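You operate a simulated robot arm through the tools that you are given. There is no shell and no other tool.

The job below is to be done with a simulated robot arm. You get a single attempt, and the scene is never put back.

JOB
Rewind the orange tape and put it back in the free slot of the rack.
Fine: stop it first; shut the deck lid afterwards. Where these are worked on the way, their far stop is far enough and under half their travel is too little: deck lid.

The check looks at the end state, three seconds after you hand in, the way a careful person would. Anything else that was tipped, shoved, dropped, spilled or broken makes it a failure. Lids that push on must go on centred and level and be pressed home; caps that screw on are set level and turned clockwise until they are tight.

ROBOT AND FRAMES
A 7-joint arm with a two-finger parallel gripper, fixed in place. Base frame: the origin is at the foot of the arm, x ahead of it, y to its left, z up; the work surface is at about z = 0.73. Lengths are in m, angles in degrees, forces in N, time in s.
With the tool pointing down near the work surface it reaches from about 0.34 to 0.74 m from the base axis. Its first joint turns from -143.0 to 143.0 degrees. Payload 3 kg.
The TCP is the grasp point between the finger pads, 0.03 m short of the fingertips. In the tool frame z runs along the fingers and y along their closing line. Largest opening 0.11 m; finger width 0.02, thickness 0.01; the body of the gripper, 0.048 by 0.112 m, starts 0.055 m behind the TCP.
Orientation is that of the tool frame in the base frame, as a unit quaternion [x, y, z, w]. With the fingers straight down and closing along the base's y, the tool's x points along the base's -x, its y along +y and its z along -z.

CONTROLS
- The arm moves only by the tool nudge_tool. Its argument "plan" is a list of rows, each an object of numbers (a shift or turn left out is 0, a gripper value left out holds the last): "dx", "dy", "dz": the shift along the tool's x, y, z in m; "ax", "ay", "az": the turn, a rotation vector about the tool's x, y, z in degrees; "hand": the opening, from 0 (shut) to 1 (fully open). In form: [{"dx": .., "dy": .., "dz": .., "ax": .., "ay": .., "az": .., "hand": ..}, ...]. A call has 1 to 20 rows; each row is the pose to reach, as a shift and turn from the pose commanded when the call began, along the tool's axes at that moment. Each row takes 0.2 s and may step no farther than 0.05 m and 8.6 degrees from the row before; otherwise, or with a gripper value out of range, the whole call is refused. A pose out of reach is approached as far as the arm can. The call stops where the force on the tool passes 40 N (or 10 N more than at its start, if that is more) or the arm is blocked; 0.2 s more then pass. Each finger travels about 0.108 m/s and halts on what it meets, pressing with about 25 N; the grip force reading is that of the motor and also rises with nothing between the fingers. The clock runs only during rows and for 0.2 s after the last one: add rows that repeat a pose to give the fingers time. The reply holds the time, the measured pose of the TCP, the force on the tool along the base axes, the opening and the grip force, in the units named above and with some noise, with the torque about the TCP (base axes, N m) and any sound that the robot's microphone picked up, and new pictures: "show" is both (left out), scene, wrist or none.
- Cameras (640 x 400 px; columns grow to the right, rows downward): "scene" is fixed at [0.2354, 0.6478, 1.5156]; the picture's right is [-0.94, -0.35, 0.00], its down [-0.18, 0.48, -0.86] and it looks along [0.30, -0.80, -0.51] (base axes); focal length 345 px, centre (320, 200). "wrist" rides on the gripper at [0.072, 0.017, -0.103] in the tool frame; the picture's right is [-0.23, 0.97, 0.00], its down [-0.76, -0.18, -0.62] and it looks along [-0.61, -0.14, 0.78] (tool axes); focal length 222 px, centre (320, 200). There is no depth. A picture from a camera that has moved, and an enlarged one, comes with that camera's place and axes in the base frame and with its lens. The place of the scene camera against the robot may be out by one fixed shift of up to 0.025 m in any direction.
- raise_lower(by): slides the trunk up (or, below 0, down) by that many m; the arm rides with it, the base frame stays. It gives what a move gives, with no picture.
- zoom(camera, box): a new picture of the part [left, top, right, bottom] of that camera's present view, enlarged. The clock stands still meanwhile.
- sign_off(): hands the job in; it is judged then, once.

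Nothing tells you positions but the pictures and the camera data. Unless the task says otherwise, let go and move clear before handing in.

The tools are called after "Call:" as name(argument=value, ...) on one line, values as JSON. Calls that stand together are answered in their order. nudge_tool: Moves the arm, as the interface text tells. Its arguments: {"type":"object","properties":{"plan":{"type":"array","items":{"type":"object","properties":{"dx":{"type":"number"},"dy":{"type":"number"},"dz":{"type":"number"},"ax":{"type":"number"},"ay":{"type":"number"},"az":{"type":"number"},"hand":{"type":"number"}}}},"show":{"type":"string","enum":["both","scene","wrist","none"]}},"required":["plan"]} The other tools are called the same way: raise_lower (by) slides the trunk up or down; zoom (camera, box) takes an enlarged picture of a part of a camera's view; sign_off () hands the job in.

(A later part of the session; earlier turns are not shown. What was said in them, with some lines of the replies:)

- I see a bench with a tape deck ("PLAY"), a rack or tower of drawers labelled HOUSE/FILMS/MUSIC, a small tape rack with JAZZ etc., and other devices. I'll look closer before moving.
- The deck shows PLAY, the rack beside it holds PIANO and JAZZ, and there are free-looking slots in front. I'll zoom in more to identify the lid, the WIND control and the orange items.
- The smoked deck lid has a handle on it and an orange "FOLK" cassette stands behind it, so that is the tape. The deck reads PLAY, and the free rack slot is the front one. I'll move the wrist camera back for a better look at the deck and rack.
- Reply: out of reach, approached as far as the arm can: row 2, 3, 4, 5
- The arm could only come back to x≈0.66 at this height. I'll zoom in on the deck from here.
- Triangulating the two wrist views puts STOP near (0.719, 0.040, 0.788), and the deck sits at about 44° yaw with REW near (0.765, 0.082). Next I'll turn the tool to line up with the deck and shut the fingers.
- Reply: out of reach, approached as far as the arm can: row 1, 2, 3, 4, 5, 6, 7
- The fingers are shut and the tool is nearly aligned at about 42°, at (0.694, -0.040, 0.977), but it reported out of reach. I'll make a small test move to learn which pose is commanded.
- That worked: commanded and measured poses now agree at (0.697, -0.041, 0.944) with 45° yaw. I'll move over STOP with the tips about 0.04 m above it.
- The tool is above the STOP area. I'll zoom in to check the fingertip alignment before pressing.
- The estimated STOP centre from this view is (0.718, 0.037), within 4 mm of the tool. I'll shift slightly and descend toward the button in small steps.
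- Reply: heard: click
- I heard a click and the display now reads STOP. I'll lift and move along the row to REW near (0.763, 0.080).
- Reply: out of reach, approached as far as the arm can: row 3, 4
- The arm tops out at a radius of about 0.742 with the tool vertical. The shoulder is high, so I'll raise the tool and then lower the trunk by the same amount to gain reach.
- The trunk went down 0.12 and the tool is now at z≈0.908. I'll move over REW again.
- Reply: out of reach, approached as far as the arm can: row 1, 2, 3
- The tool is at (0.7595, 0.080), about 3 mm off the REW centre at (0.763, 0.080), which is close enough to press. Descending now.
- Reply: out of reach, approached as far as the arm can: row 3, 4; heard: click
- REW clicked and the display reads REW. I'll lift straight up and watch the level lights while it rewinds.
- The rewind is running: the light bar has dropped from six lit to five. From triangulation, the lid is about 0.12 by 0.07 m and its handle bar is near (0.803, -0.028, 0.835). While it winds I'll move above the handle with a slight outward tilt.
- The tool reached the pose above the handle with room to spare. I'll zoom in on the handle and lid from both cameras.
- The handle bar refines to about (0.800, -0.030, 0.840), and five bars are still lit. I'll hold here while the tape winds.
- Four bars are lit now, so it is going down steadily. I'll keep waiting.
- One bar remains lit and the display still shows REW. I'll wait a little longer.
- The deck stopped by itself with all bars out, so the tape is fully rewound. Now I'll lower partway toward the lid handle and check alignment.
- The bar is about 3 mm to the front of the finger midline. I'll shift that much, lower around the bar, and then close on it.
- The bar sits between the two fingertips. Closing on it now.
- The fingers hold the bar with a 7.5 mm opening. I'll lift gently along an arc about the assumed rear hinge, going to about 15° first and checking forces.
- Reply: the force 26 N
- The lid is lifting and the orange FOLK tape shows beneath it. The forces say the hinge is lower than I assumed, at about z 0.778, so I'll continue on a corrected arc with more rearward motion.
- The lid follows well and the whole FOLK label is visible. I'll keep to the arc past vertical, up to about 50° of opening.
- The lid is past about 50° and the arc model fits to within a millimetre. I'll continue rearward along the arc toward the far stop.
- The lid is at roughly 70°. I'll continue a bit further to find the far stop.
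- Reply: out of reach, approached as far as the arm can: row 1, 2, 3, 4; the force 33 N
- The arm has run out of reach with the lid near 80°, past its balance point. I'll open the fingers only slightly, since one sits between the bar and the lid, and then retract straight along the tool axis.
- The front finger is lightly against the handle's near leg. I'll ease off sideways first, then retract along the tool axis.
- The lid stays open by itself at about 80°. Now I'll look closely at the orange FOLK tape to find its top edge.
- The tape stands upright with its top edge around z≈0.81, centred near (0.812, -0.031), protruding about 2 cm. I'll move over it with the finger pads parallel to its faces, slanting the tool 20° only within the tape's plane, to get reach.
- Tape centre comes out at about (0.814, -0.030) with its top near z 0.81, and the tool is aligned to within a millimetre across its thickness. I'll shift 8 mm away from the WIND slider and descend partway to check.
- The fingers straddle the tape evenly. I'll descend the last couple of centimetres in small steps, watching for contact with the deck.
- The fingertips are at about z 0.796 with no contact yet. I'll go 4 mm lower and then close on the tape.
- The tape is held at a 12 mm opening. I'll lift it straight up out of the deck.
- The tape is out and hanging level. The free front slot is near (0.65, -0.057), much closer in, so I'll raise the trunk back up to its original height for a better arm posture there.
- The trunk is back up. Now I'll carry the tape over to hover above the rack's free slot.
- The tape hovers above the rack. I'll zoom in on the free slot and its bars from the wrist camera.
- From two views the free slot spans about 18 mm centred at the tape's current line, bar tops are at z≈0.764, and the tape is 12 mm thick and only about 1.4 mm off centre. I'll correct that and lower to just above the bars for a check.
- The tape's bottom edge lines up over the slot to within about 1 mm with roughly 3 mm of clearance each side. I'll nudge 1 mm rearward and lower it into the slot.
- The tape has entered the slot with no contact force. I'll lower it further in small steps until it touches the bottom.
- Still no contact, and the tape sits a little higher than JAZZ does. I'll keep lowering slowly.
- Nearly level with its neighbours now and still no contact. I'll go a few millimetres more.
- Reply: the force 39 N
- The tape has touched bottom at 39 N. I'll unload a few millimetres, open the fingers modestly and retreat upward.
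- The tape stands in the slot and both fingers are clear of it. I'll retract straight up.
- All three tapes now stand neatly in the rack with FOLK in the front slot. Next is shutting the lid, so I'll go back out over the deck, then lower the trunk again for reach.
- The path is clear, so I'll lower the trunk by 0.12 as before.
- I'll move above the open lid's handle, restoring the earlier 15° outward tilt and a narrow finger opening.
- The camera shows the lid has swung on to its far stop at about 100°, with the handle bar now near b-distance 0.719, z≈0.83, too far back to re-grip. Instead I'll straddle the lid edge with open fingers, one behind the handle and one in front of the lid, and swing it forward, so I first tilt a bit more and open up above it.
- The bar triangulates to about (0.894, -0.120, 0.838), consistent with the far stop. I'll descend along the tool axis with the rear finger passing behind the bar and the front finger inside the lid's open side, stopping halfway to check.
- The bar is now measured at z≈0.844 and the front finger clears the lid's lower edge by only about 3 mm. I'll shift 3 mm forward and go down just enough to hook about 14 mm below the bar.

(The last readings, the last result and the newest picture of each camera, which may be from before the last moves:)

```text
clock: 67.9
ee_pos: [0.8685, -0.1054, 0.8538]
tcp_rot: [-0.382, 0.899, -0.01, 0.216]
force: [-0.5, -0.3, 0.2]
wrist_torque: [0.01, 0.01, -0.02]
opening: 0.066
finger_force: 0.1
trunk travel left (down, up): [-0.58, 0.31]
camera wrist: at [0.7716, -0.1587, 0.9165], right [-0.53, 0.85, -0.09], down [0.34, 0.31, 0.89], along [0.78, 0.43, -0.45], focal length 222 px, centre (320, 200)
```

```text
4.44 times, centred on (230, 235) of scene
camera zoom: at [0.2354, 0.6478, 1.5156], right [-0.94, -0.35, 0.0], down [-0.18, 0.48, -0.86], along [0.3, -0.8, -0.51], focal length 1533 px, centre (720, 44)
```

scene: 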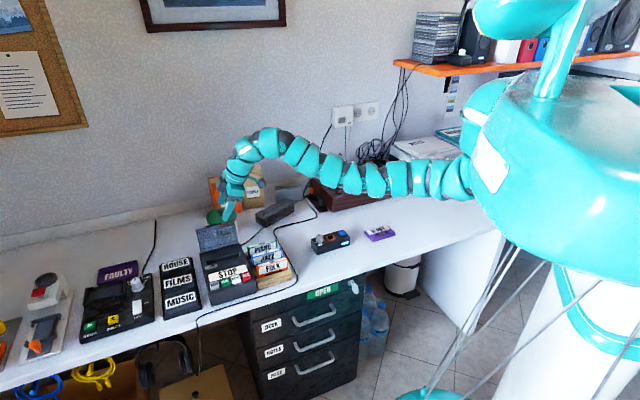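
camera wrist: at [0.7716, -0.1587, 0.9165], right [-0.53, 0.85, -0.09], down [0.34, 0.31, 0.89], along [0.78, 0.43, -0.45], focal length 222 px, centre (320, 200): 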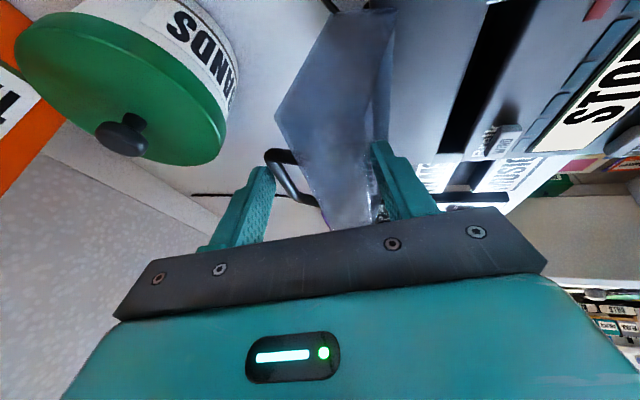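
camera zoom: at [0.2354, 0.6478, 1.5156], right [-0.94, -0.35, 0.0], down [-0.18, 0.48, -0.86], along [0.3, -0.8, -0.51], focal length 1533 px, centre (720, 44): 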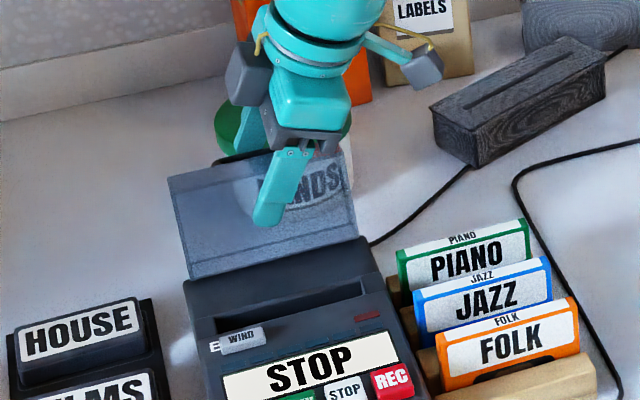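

The rear finger sits behind the bar about 5 mm clear, and the front finger is in front of the lid edge. I'll now swing the lid forward along its arc, first about 20°.

Call:
nudge_tool(plan=[{"dx": -0.0013, "dy": 0.0078, "dz": -0.0033}, {"dx": -0.0033, "dy": 0.0119, "dz": -0.0083}, {"dx": -0.0052, "dy": 0.016, "dz": -0.0132}, {"dx": -0.0072, "dy": 0.022, "dz": -0.018}, {"dx": -0.0091, "dy": 0.0281, "dz": -0.0229}, {"dx": -0.0091, "dy": 0.0281, "dz": -0.0229}], show="wrist")

Call:
zoom(camera="wrist", box=[200, 60, 440, 240])

Call:
zoom(camera="scene", box=[180, 190, 280, 280])

```text
clock: 69.3
ee_pos: [0.8455, -0.0823, 0.8713]
tcp_rot: [-0.383, 0.898, -0.01, 0.215]
force: [1.0, 0.8, 0.7]
wrist_torque: [-0.03, -0.01, -0.01]
opening: 0.066
finger_force: 0.4
trunk travel left (down, up): [-0.58, 0.31]
camera wrist: at [0.7493, -0.1356, 0.935], right [-0.53, 0.85, -0.09], down [0.34, 0.31, 0.89], along [0.78, 0.43, -0.45], focal length 222 px, centre (320, 200)
```

wrist: 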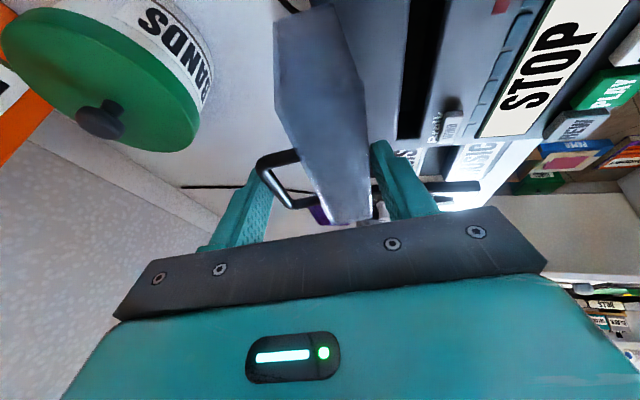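

```text
2.22 times, centred on (320, 150) of wrist
camera zoom: at [0.7493, -0.1356, 0.935], right [-0.53, 0.85, -0.09], down [0.34, 0.31, 0.89], along [0.78, 0.43, -0.45], focal length 494 px, centre (320, 311)
```

zoom: 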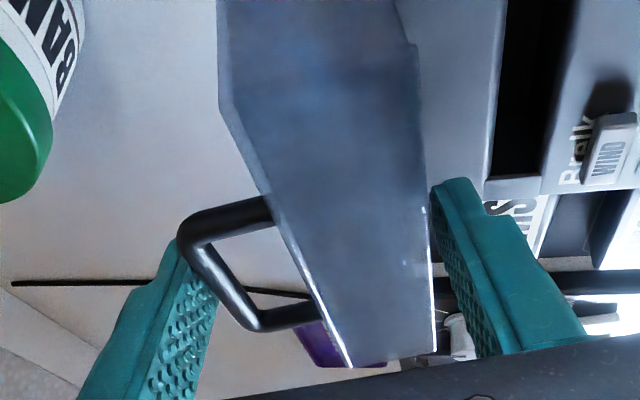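

```text
4.44 times, centred on (230, 235) of scene
camera zoom: at [0.2354, 0.6478, 1.5156], right [-0.94, -0.35, 0.0], down [-0.18, 0.48, -0.86], along [0.3, -0.8, -0.51], focal length 1533 px, centre (720, 44)
```

zoom: 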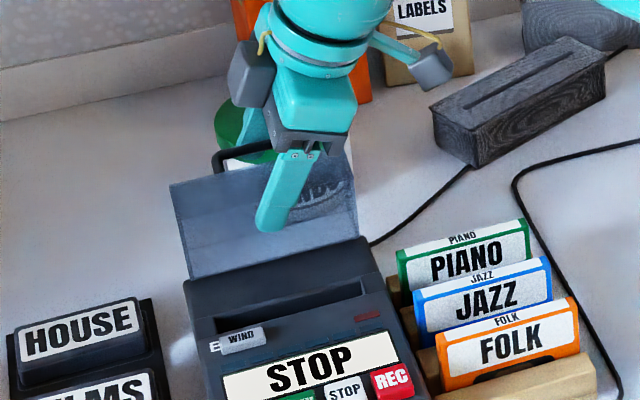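

The lid is following the rear finger forward with very light force. I'll continue toward the balance point.

Call:
nudge_tool(plan=[{"dx": -0.0015, "dy": 0.0069, "dz": -0.0038}, {"dx": -0.0029, "dy": 0.0138, "dz": -0.0076}, {"dx": -0.0039, "dy": 0.0214, "dz": -0.0102}, {"dx": -0.0048, "dy": 0.0289, "dz": -0.0128}, {"dx": -0.0048, "dy": 0.0289, "dz": -0.0128}], show="wrist")

Call:
zoom(camera="wrist", box=[200, 60, 440, 240])

Call:
zoom(camera="scene", box=[180, 190, 280, 280])

```text
clock: 70.5
ee_pos: [0.8228, -0.0601, 0.8806]
tcp_rot: [-0.383, 0.898, -0.01, 0.216]
force: [0.6, 0.0, -0.1]
wrist_torque: [0.01, -0.01, 0.04]
opening: 0.066
finger_force: 0.1
trunk travel left (down, up): [-0.58, 0.31]
camera wrist: at [0.7274, -0.1138, 0.9442], right [-0.53, 0.85, -0.09], down [0.34, 0.31, 0.89], along [0.78, 0.43, -0.45], focal length 222 px, centre (320, 200)
```

wrist: 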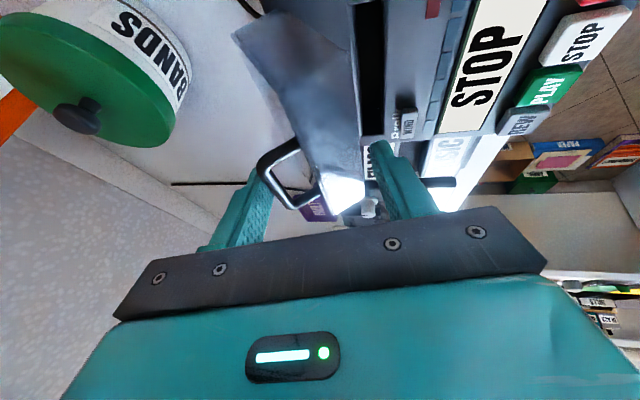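

```text
2.22 times, centred on (320, 150) of wrist
camera zoom: at [0.7274, -0.1138, 0.9442], right [-0.53, 0.85, -0.09], down [0.34, 0.31, 0.89], along [0.78, 0.43, -0.45], focal length 494 px, centre (320, 311)
```

zoom: 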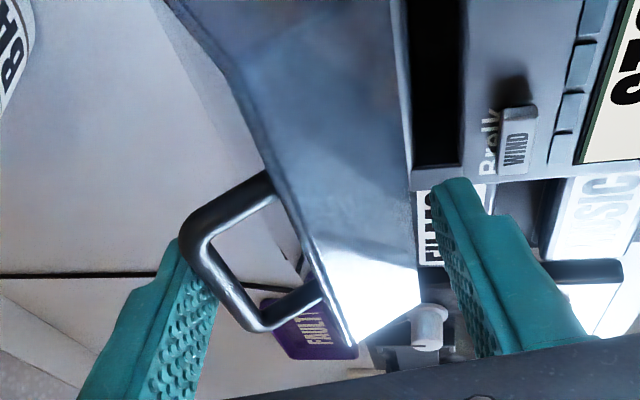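

```text
4.44 times, centred on (230, 235) of scene
camera zoom: at [0.2354, 0.6478, 1.5156], right [-0.94, -0.35, 0.0], down [-0.18, 0.48, -0.86], along [0.3, -0.8, -0.51], focal length 1533 px, centre (720, 44)
```

zoom: 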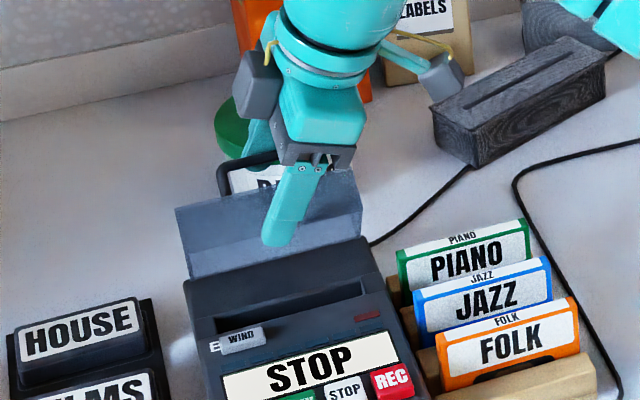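

The lid is near 50° and still controlled. I'll continue forward slowly past the balance point.

Call:
nudge_tool(plan=[{"dx": -0.0004, "dy": 0.0052, "dz": -0.0009}, {"dx": -0.0006, "dy": 0.0105, "dz": -0.0018}, {"dx": -0.0009, "dy": 0.0157, "dz": -0.0028}, {"dx": -0.0009, "dy": 0.021, "dz": -0.003}, {"dx": -0.0009, "dy": 0.021, "dz": -0.003}], show="wrist")

Call:
zoom(camera="wrist", box=[200, 60, 440, 240])

Call:
zoom(camera="scene", box=[180, 190, 280, 280])

```text
clock: 71.7
ee_pos: [0.8089, -0.0445, 0.8784]
tcp_rot: [-0.383, 0.898, -0.01, 0.215]
force: [0.7, 0.3, -0.1]
wrist_torque: [0.01, -0.01, 0.01]
opening: 0.066
finger_force: 0.0
trunk travel left (down, up): [-0.58, 0.31]
camera wrist: at [0.7126, -0.0991, 0.9429], right [-0.53, 0.85, -0.09], down [0.34, 0.31, 0.89], along [0.78, 0.43, -0.45], focal length 222 px, centre (320, 200)
```

wrist: 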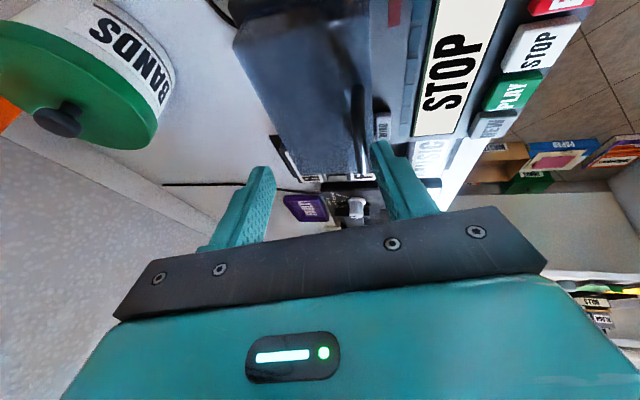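

```text
2.22 times, centred on (320, 150) of wrist
camera zoom: at [0.7126, -0.0991, 0.9429], right [-0.53, 0.85, -0.09], down [0.34, 0.31, 0.89], along [0.78, 0.43, -0.45], focal length 494 px, centre (320, 311)
```

zoom: 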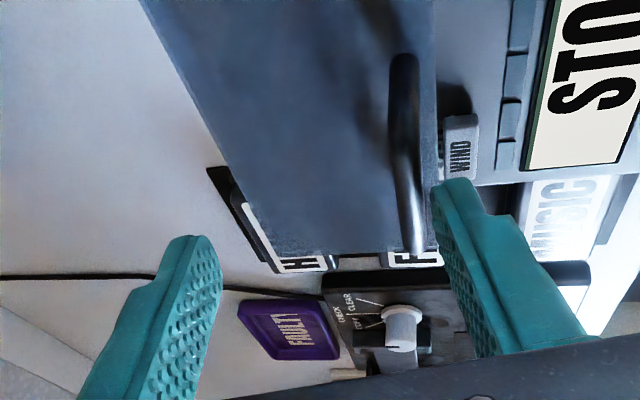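

```text
4.44 times, centred on (230, 235) of scene
camera zoom: at [0.2354, 0.6478, 1.5156], right [-0.94, -0.35, 0.0], down [-0.18, 0.48, -0.86], along [0.3, -0.8, -0.51], focal length 1533 px, centre (720, 44)
```

zoom: 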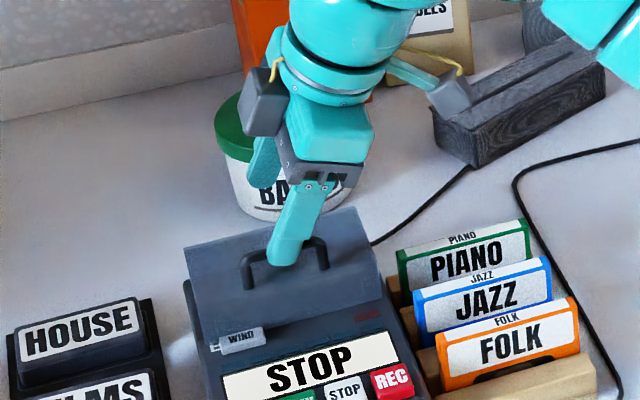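

The lid has dropped closed. I'll lift clear and check that it is fully seated.

Call:
nudge_tool(plan=[{"dx": -0.0115, "dy": -0.0055, "dz": -0.0272}, {"dx": -0.0229, "dy": -0.011, "dz": -0.0544}, {"dx": -0.0229, "dy": -0.011, "dz": -0.0544, "hand": 0.0}, {"dx": -0.0229, "dy": -0.011, "dz": -0.0544, "hand": 0.0}, {"dx": -0.0229, "dy": -0.011, "dz": -0.0544, "hand": 0.0}], show="both")

Call:
zoom(camera="scene", box=[190, 215, 270, 290])

Call:
zoom(camera="wrist", box=[200, 0, 440, 200])

```text
clock: 72.9
ee_pos: [0.8095, -0.0441, 0.9397]
tcp_rot: [-0.383, 0.898, -0.01, 0.215]
force: [0.5, -0.2, 0.8]
wrist_torque: [-0.03, 0.01, 0.02]
opening: 0.0
finger_force: 24.6
trunk travel left (down, up): [-0.58, 0.31]
camera wrist: at [0.7121, -0.0986, 1.0031], right [-0.53, 0.85, -0.09], down [0.34, 0.31, 0.89], along [0.78, 0.43, -0.45], focal length 222 px, centre (320, 200)
```

scene: 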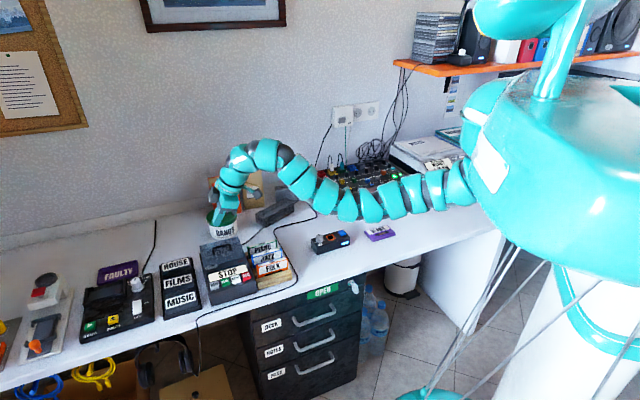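
wrist: 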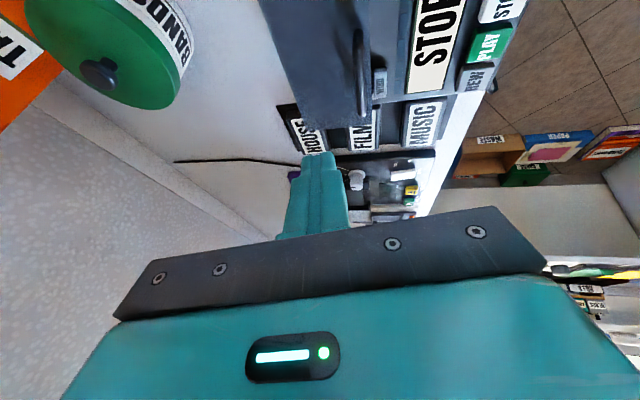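

```text
5.33 times, centred on (230, 252) of scene
camera zoom: at [0.2354, 0.6478, 1.5156], right [-0.94, -0.35, 0.0], down [-0.18, 0.48, -0.86], along [0.3, -0.8, -0.51], focal length 1839 px, centre (800, -80)
```

zoom: 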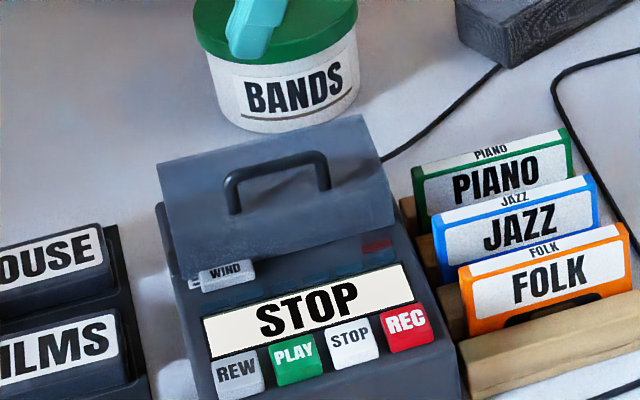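

```text
2.00 times, centred on (320, 100) of wrist
camera zoom: at [0.7121, -0.0986, 1.0031], right [-0.53, 0.85, -0.09], down [0.34, 0.31, 0.89], along [0.78, 0.43, -0.45], focal length 444 px, centre (320, 400)
```

zoom: 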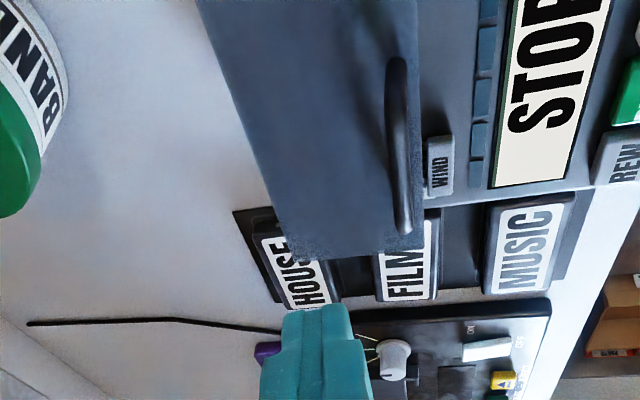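

The lid's corners and handle match the original closed picture to within a couple of millimetres. For certainty I'll press lightly on the handle bar with the closed fingertips.

Call:
nudge_tool(plan=[{"dx": 0.0063, "dy": 0.0229, "dz": -0.0073}, {"dx": 0.0178, "dy": 0.0284, "dz": 0.0199}, {"dx": 0.0273, "dy": 0.033, "dz": 0.0426}, {"dx": 0.03, "dy": 0.0343, "dz": 0.0489}, {"dx": 0.0315, "dy": 0.035, "dz": 0.0525}, {"dx": 0.0323, "dy": 0.0354, "dz": 0.0543}, {"dx": 0.033, "dy": 0.0358, "dz": 0.0561}], show="both")

Call:
zoom(camera="scene", box=[190, 215, 270, 290])

```text
clock: 74.3
ee_pos: [0.7861, -0.0344, 0.8803]
tcp_rot: [-0.381, 0.897, -0.011, 0.224]
force: [-16.0, -4.6, 21.2]
wrist_torque: [-0.07, 0.42, 0.02]
opening: 0.0
finger_force: 25.1
trunk travel left (down, up): [-0.58, 0.31]
stopped in row 7: the force on the tool passed its limit at 42 N (the readings are from after the stop); the commanded pose is now the measured one
camera wrist: at [0.6885, -0.0889, 0.9422], right [-0.52, 0.85, -0.1], down [0.33, 0.31, 0.89], along [0.79, 0.44, -0.44], focal length 222 px, centre (320, 200)
```

scene: 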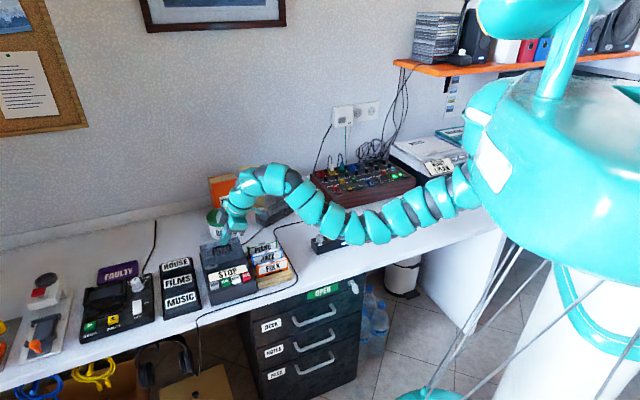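
wrist: 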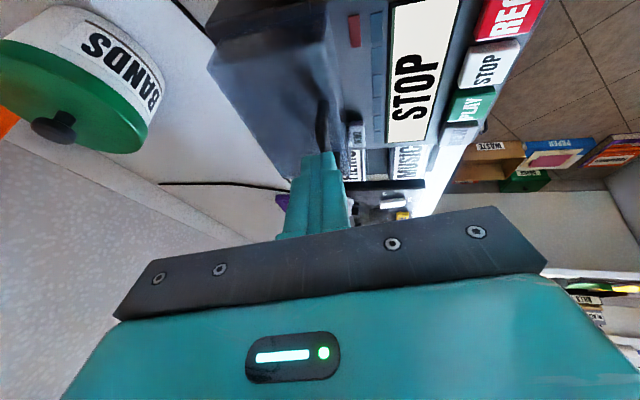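

```text
5.33 times, centred on (230, 252) of scene
camera zoom: at [0.2354, 0.6478, 1.5156], right [-0.94, -0.35, 0.0], down [-0.18, 0.48, -0.86], along [0.3, -0.8, -0.51], focal length 1839 px, centre (800, -80)
```

zoom: 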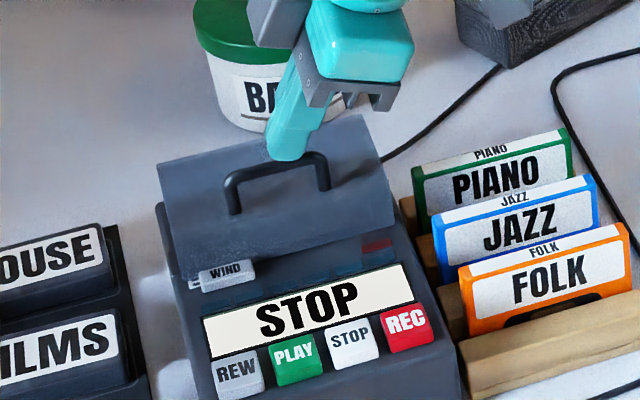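

The handle took a firm press without giving, so the lid is at its stop. I'll lift off straight up and compare the lid with the very first zoom of the same region.

Call:
nudge_tool(plan=[{"dx": -0.0077, "dy": -0.0037, "dz": -0.0181}, {"dx": -0.0191, "dy": -0.0092, "dz": -0.0453}, {"dx": -0.0344, "dy": -0.0166, "dz": -0.0815}, {"dx": -0.0344, "dy": -0.0166, "dz": -0.0815}], show="none")

Call:
zoom(camera="scene", box=[196, 232, 266, 276])

Call:
zoom(camera="scene", box=[180, 220, 310, 310])

Call:
zoom(camera="wrist", box=[180, 0, 460, 200])

```text
clock: 75.3
ee_pos: [0.7873, -0.0342, 0.9643]
tcp_rot: [-0.382, 0.898, -0.012, 0.22]
force: [0.2, -1.5, 0.1]
wrist_torque: [0.02, 0.02, 0.01]
opening: 0.0001
finger_force: 25.0
trunk travel left (down, up): [-0.58, 0.31]
```

```text
9.09 times, centred on (231, 254) of scene
camera zoom: at [0.2354, 0.6478, 1.5156], right [-0.94, -0.35, 0.0], down [-0.18, 0.48, -0.86], along [0.3, -0.8, -0.51], focal length 3135 px, centre (1129, -291)
```

zoom: 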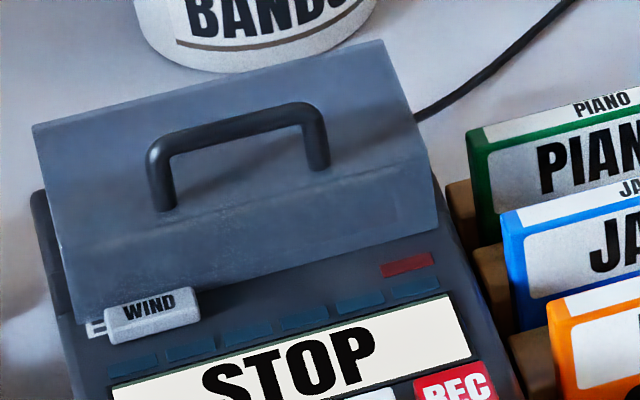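

```text
4.44 times, centred on (245, 265) of scene
camera zoom: at [0.2354, 0.6478, 1.5156], right [-0.94, -0.35, 0.0], down [-0.18, 0.48, -0.86], along [0.3, -0.8, -0.51], focal length 1533 px, centre (653, -89)
```

zoom: 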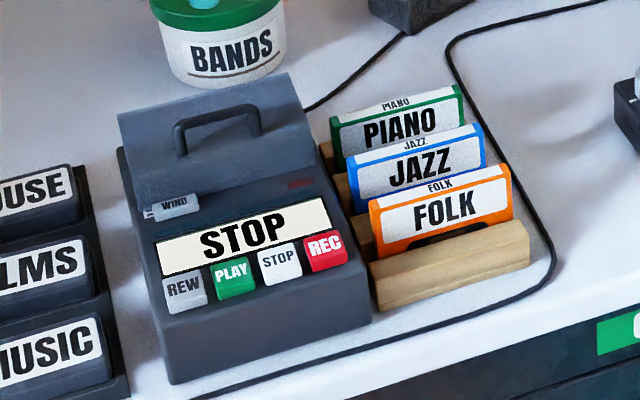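

```text
2.00 times, centred on (320, 100) of wrist
camera zoom: at [0.691, -0.0883, 1.0286], right [-0.52, 0.85, -0.1], down [0.33, 0.31, 0.89], along [0.78, 0.43, -0.44], focal length 444 px, centre (320, 400)
```

zoom: 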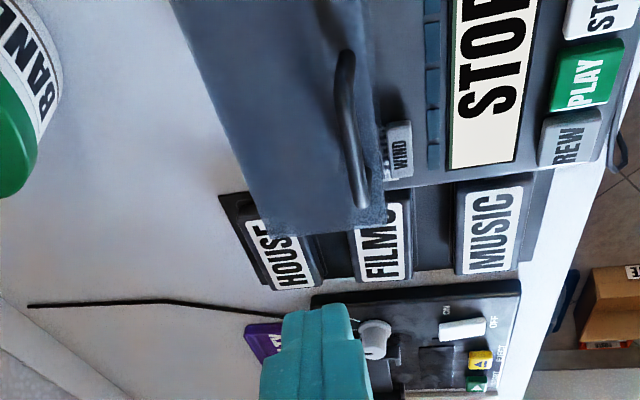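

The lid image matches the starting closed picture exactly. The display reads STOP, the wind bars are out, and FOLK stands in the front slot with its neighbours undisturbed. I'll move the arm well clear before handing in.

Call:
raise_lower(by=0.12)

Call:
nudge_tool(plan=[{"dz": -0.02}, {"dz": -0.02}, {"dz": -0.02}], show="scene")

Call:
zoom(camera="scene", box=[160, 200, 320, 310])

```text
clock: 76.8
ee_pos: [0.7879, -0.0342, 1.0851]
tcp_rot: [-0.382, 0.897, -0.011, 0.221]
force: [0.1, 0.2, -0.2]
wrist_torque: [0.01, 0.0, 0.02]
opening: 0.0
finger_force: 24.9
trunk travel left (down, up): [-0.7, 0.19]
```

```text
clock: 77.6
ee_pos: [0.7803, -0.0374, 1.1038]
tcp_rot: [-0.381, 0.897, -0.011, 0.221]
force: [0.9, 0.2, -0.2]
wrist_torque: [-0.03, 0.0, -0.01]
opening: 0.0
finger_force: 24.7
trunk travel left (down, up): [-0.7, 0.19]
```

scene: 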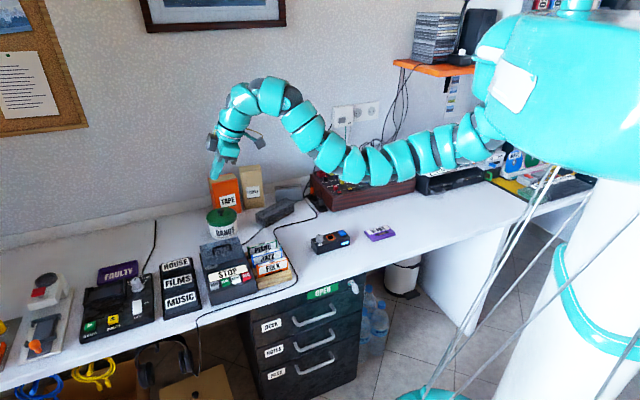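

```text
3.64 times, centred on (240, 255) of scene
camera zoom: at [0.2354, 0.6478, 1.5156], right [-0.94, -0.35, 0.0], down [-0.18, 0.48, -0.86], along [0.3, -0.8, -0.51], focal length 1254 px, centre (611, 0)
```

zoom: 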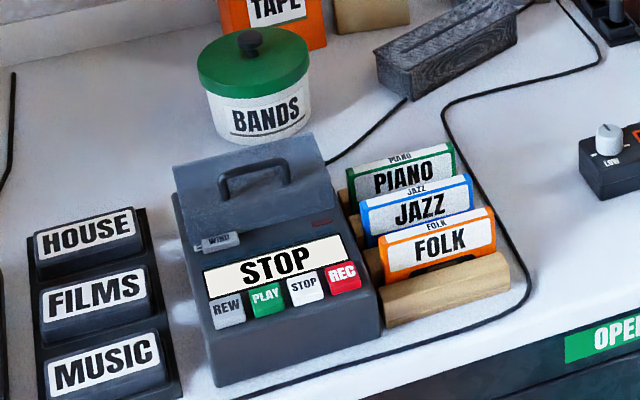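

The arm is clear. The FOLK tape is rewound and upright in the rack's free slot, the deck is stopped with its lid shut, and nothing else has moved, so I'm handing in.

Call:
sign_off()

```text
The job is handed in.
```

The orange FOLK tape is rewound and standing in the rack's free front slot, next to PIANO and JAZZ. I've handed the job in; no verdict came back.

- **Stop and rewind:** I pressed STOP first and heard it click, then pressed REW. I waited until the wind bars went out and the deck showed STOP by itself.
- **Lid opening:** I opened the lid fully by its handle. After I let go, it swung the rest of the way back to its far stop.
- **Tape:** I lifted it straight out of the deck and lowered it into the slot until it touched bottom.
- **Lid closing:** I pushed the lid forward from behind its handle. From about halfway it fell shut on its own, so I then pressed on the handle and it didn't give. In the picture it matches the closed position from the start.

Nothing else looks moved in the last pictures, and the arm is clear of the bench.
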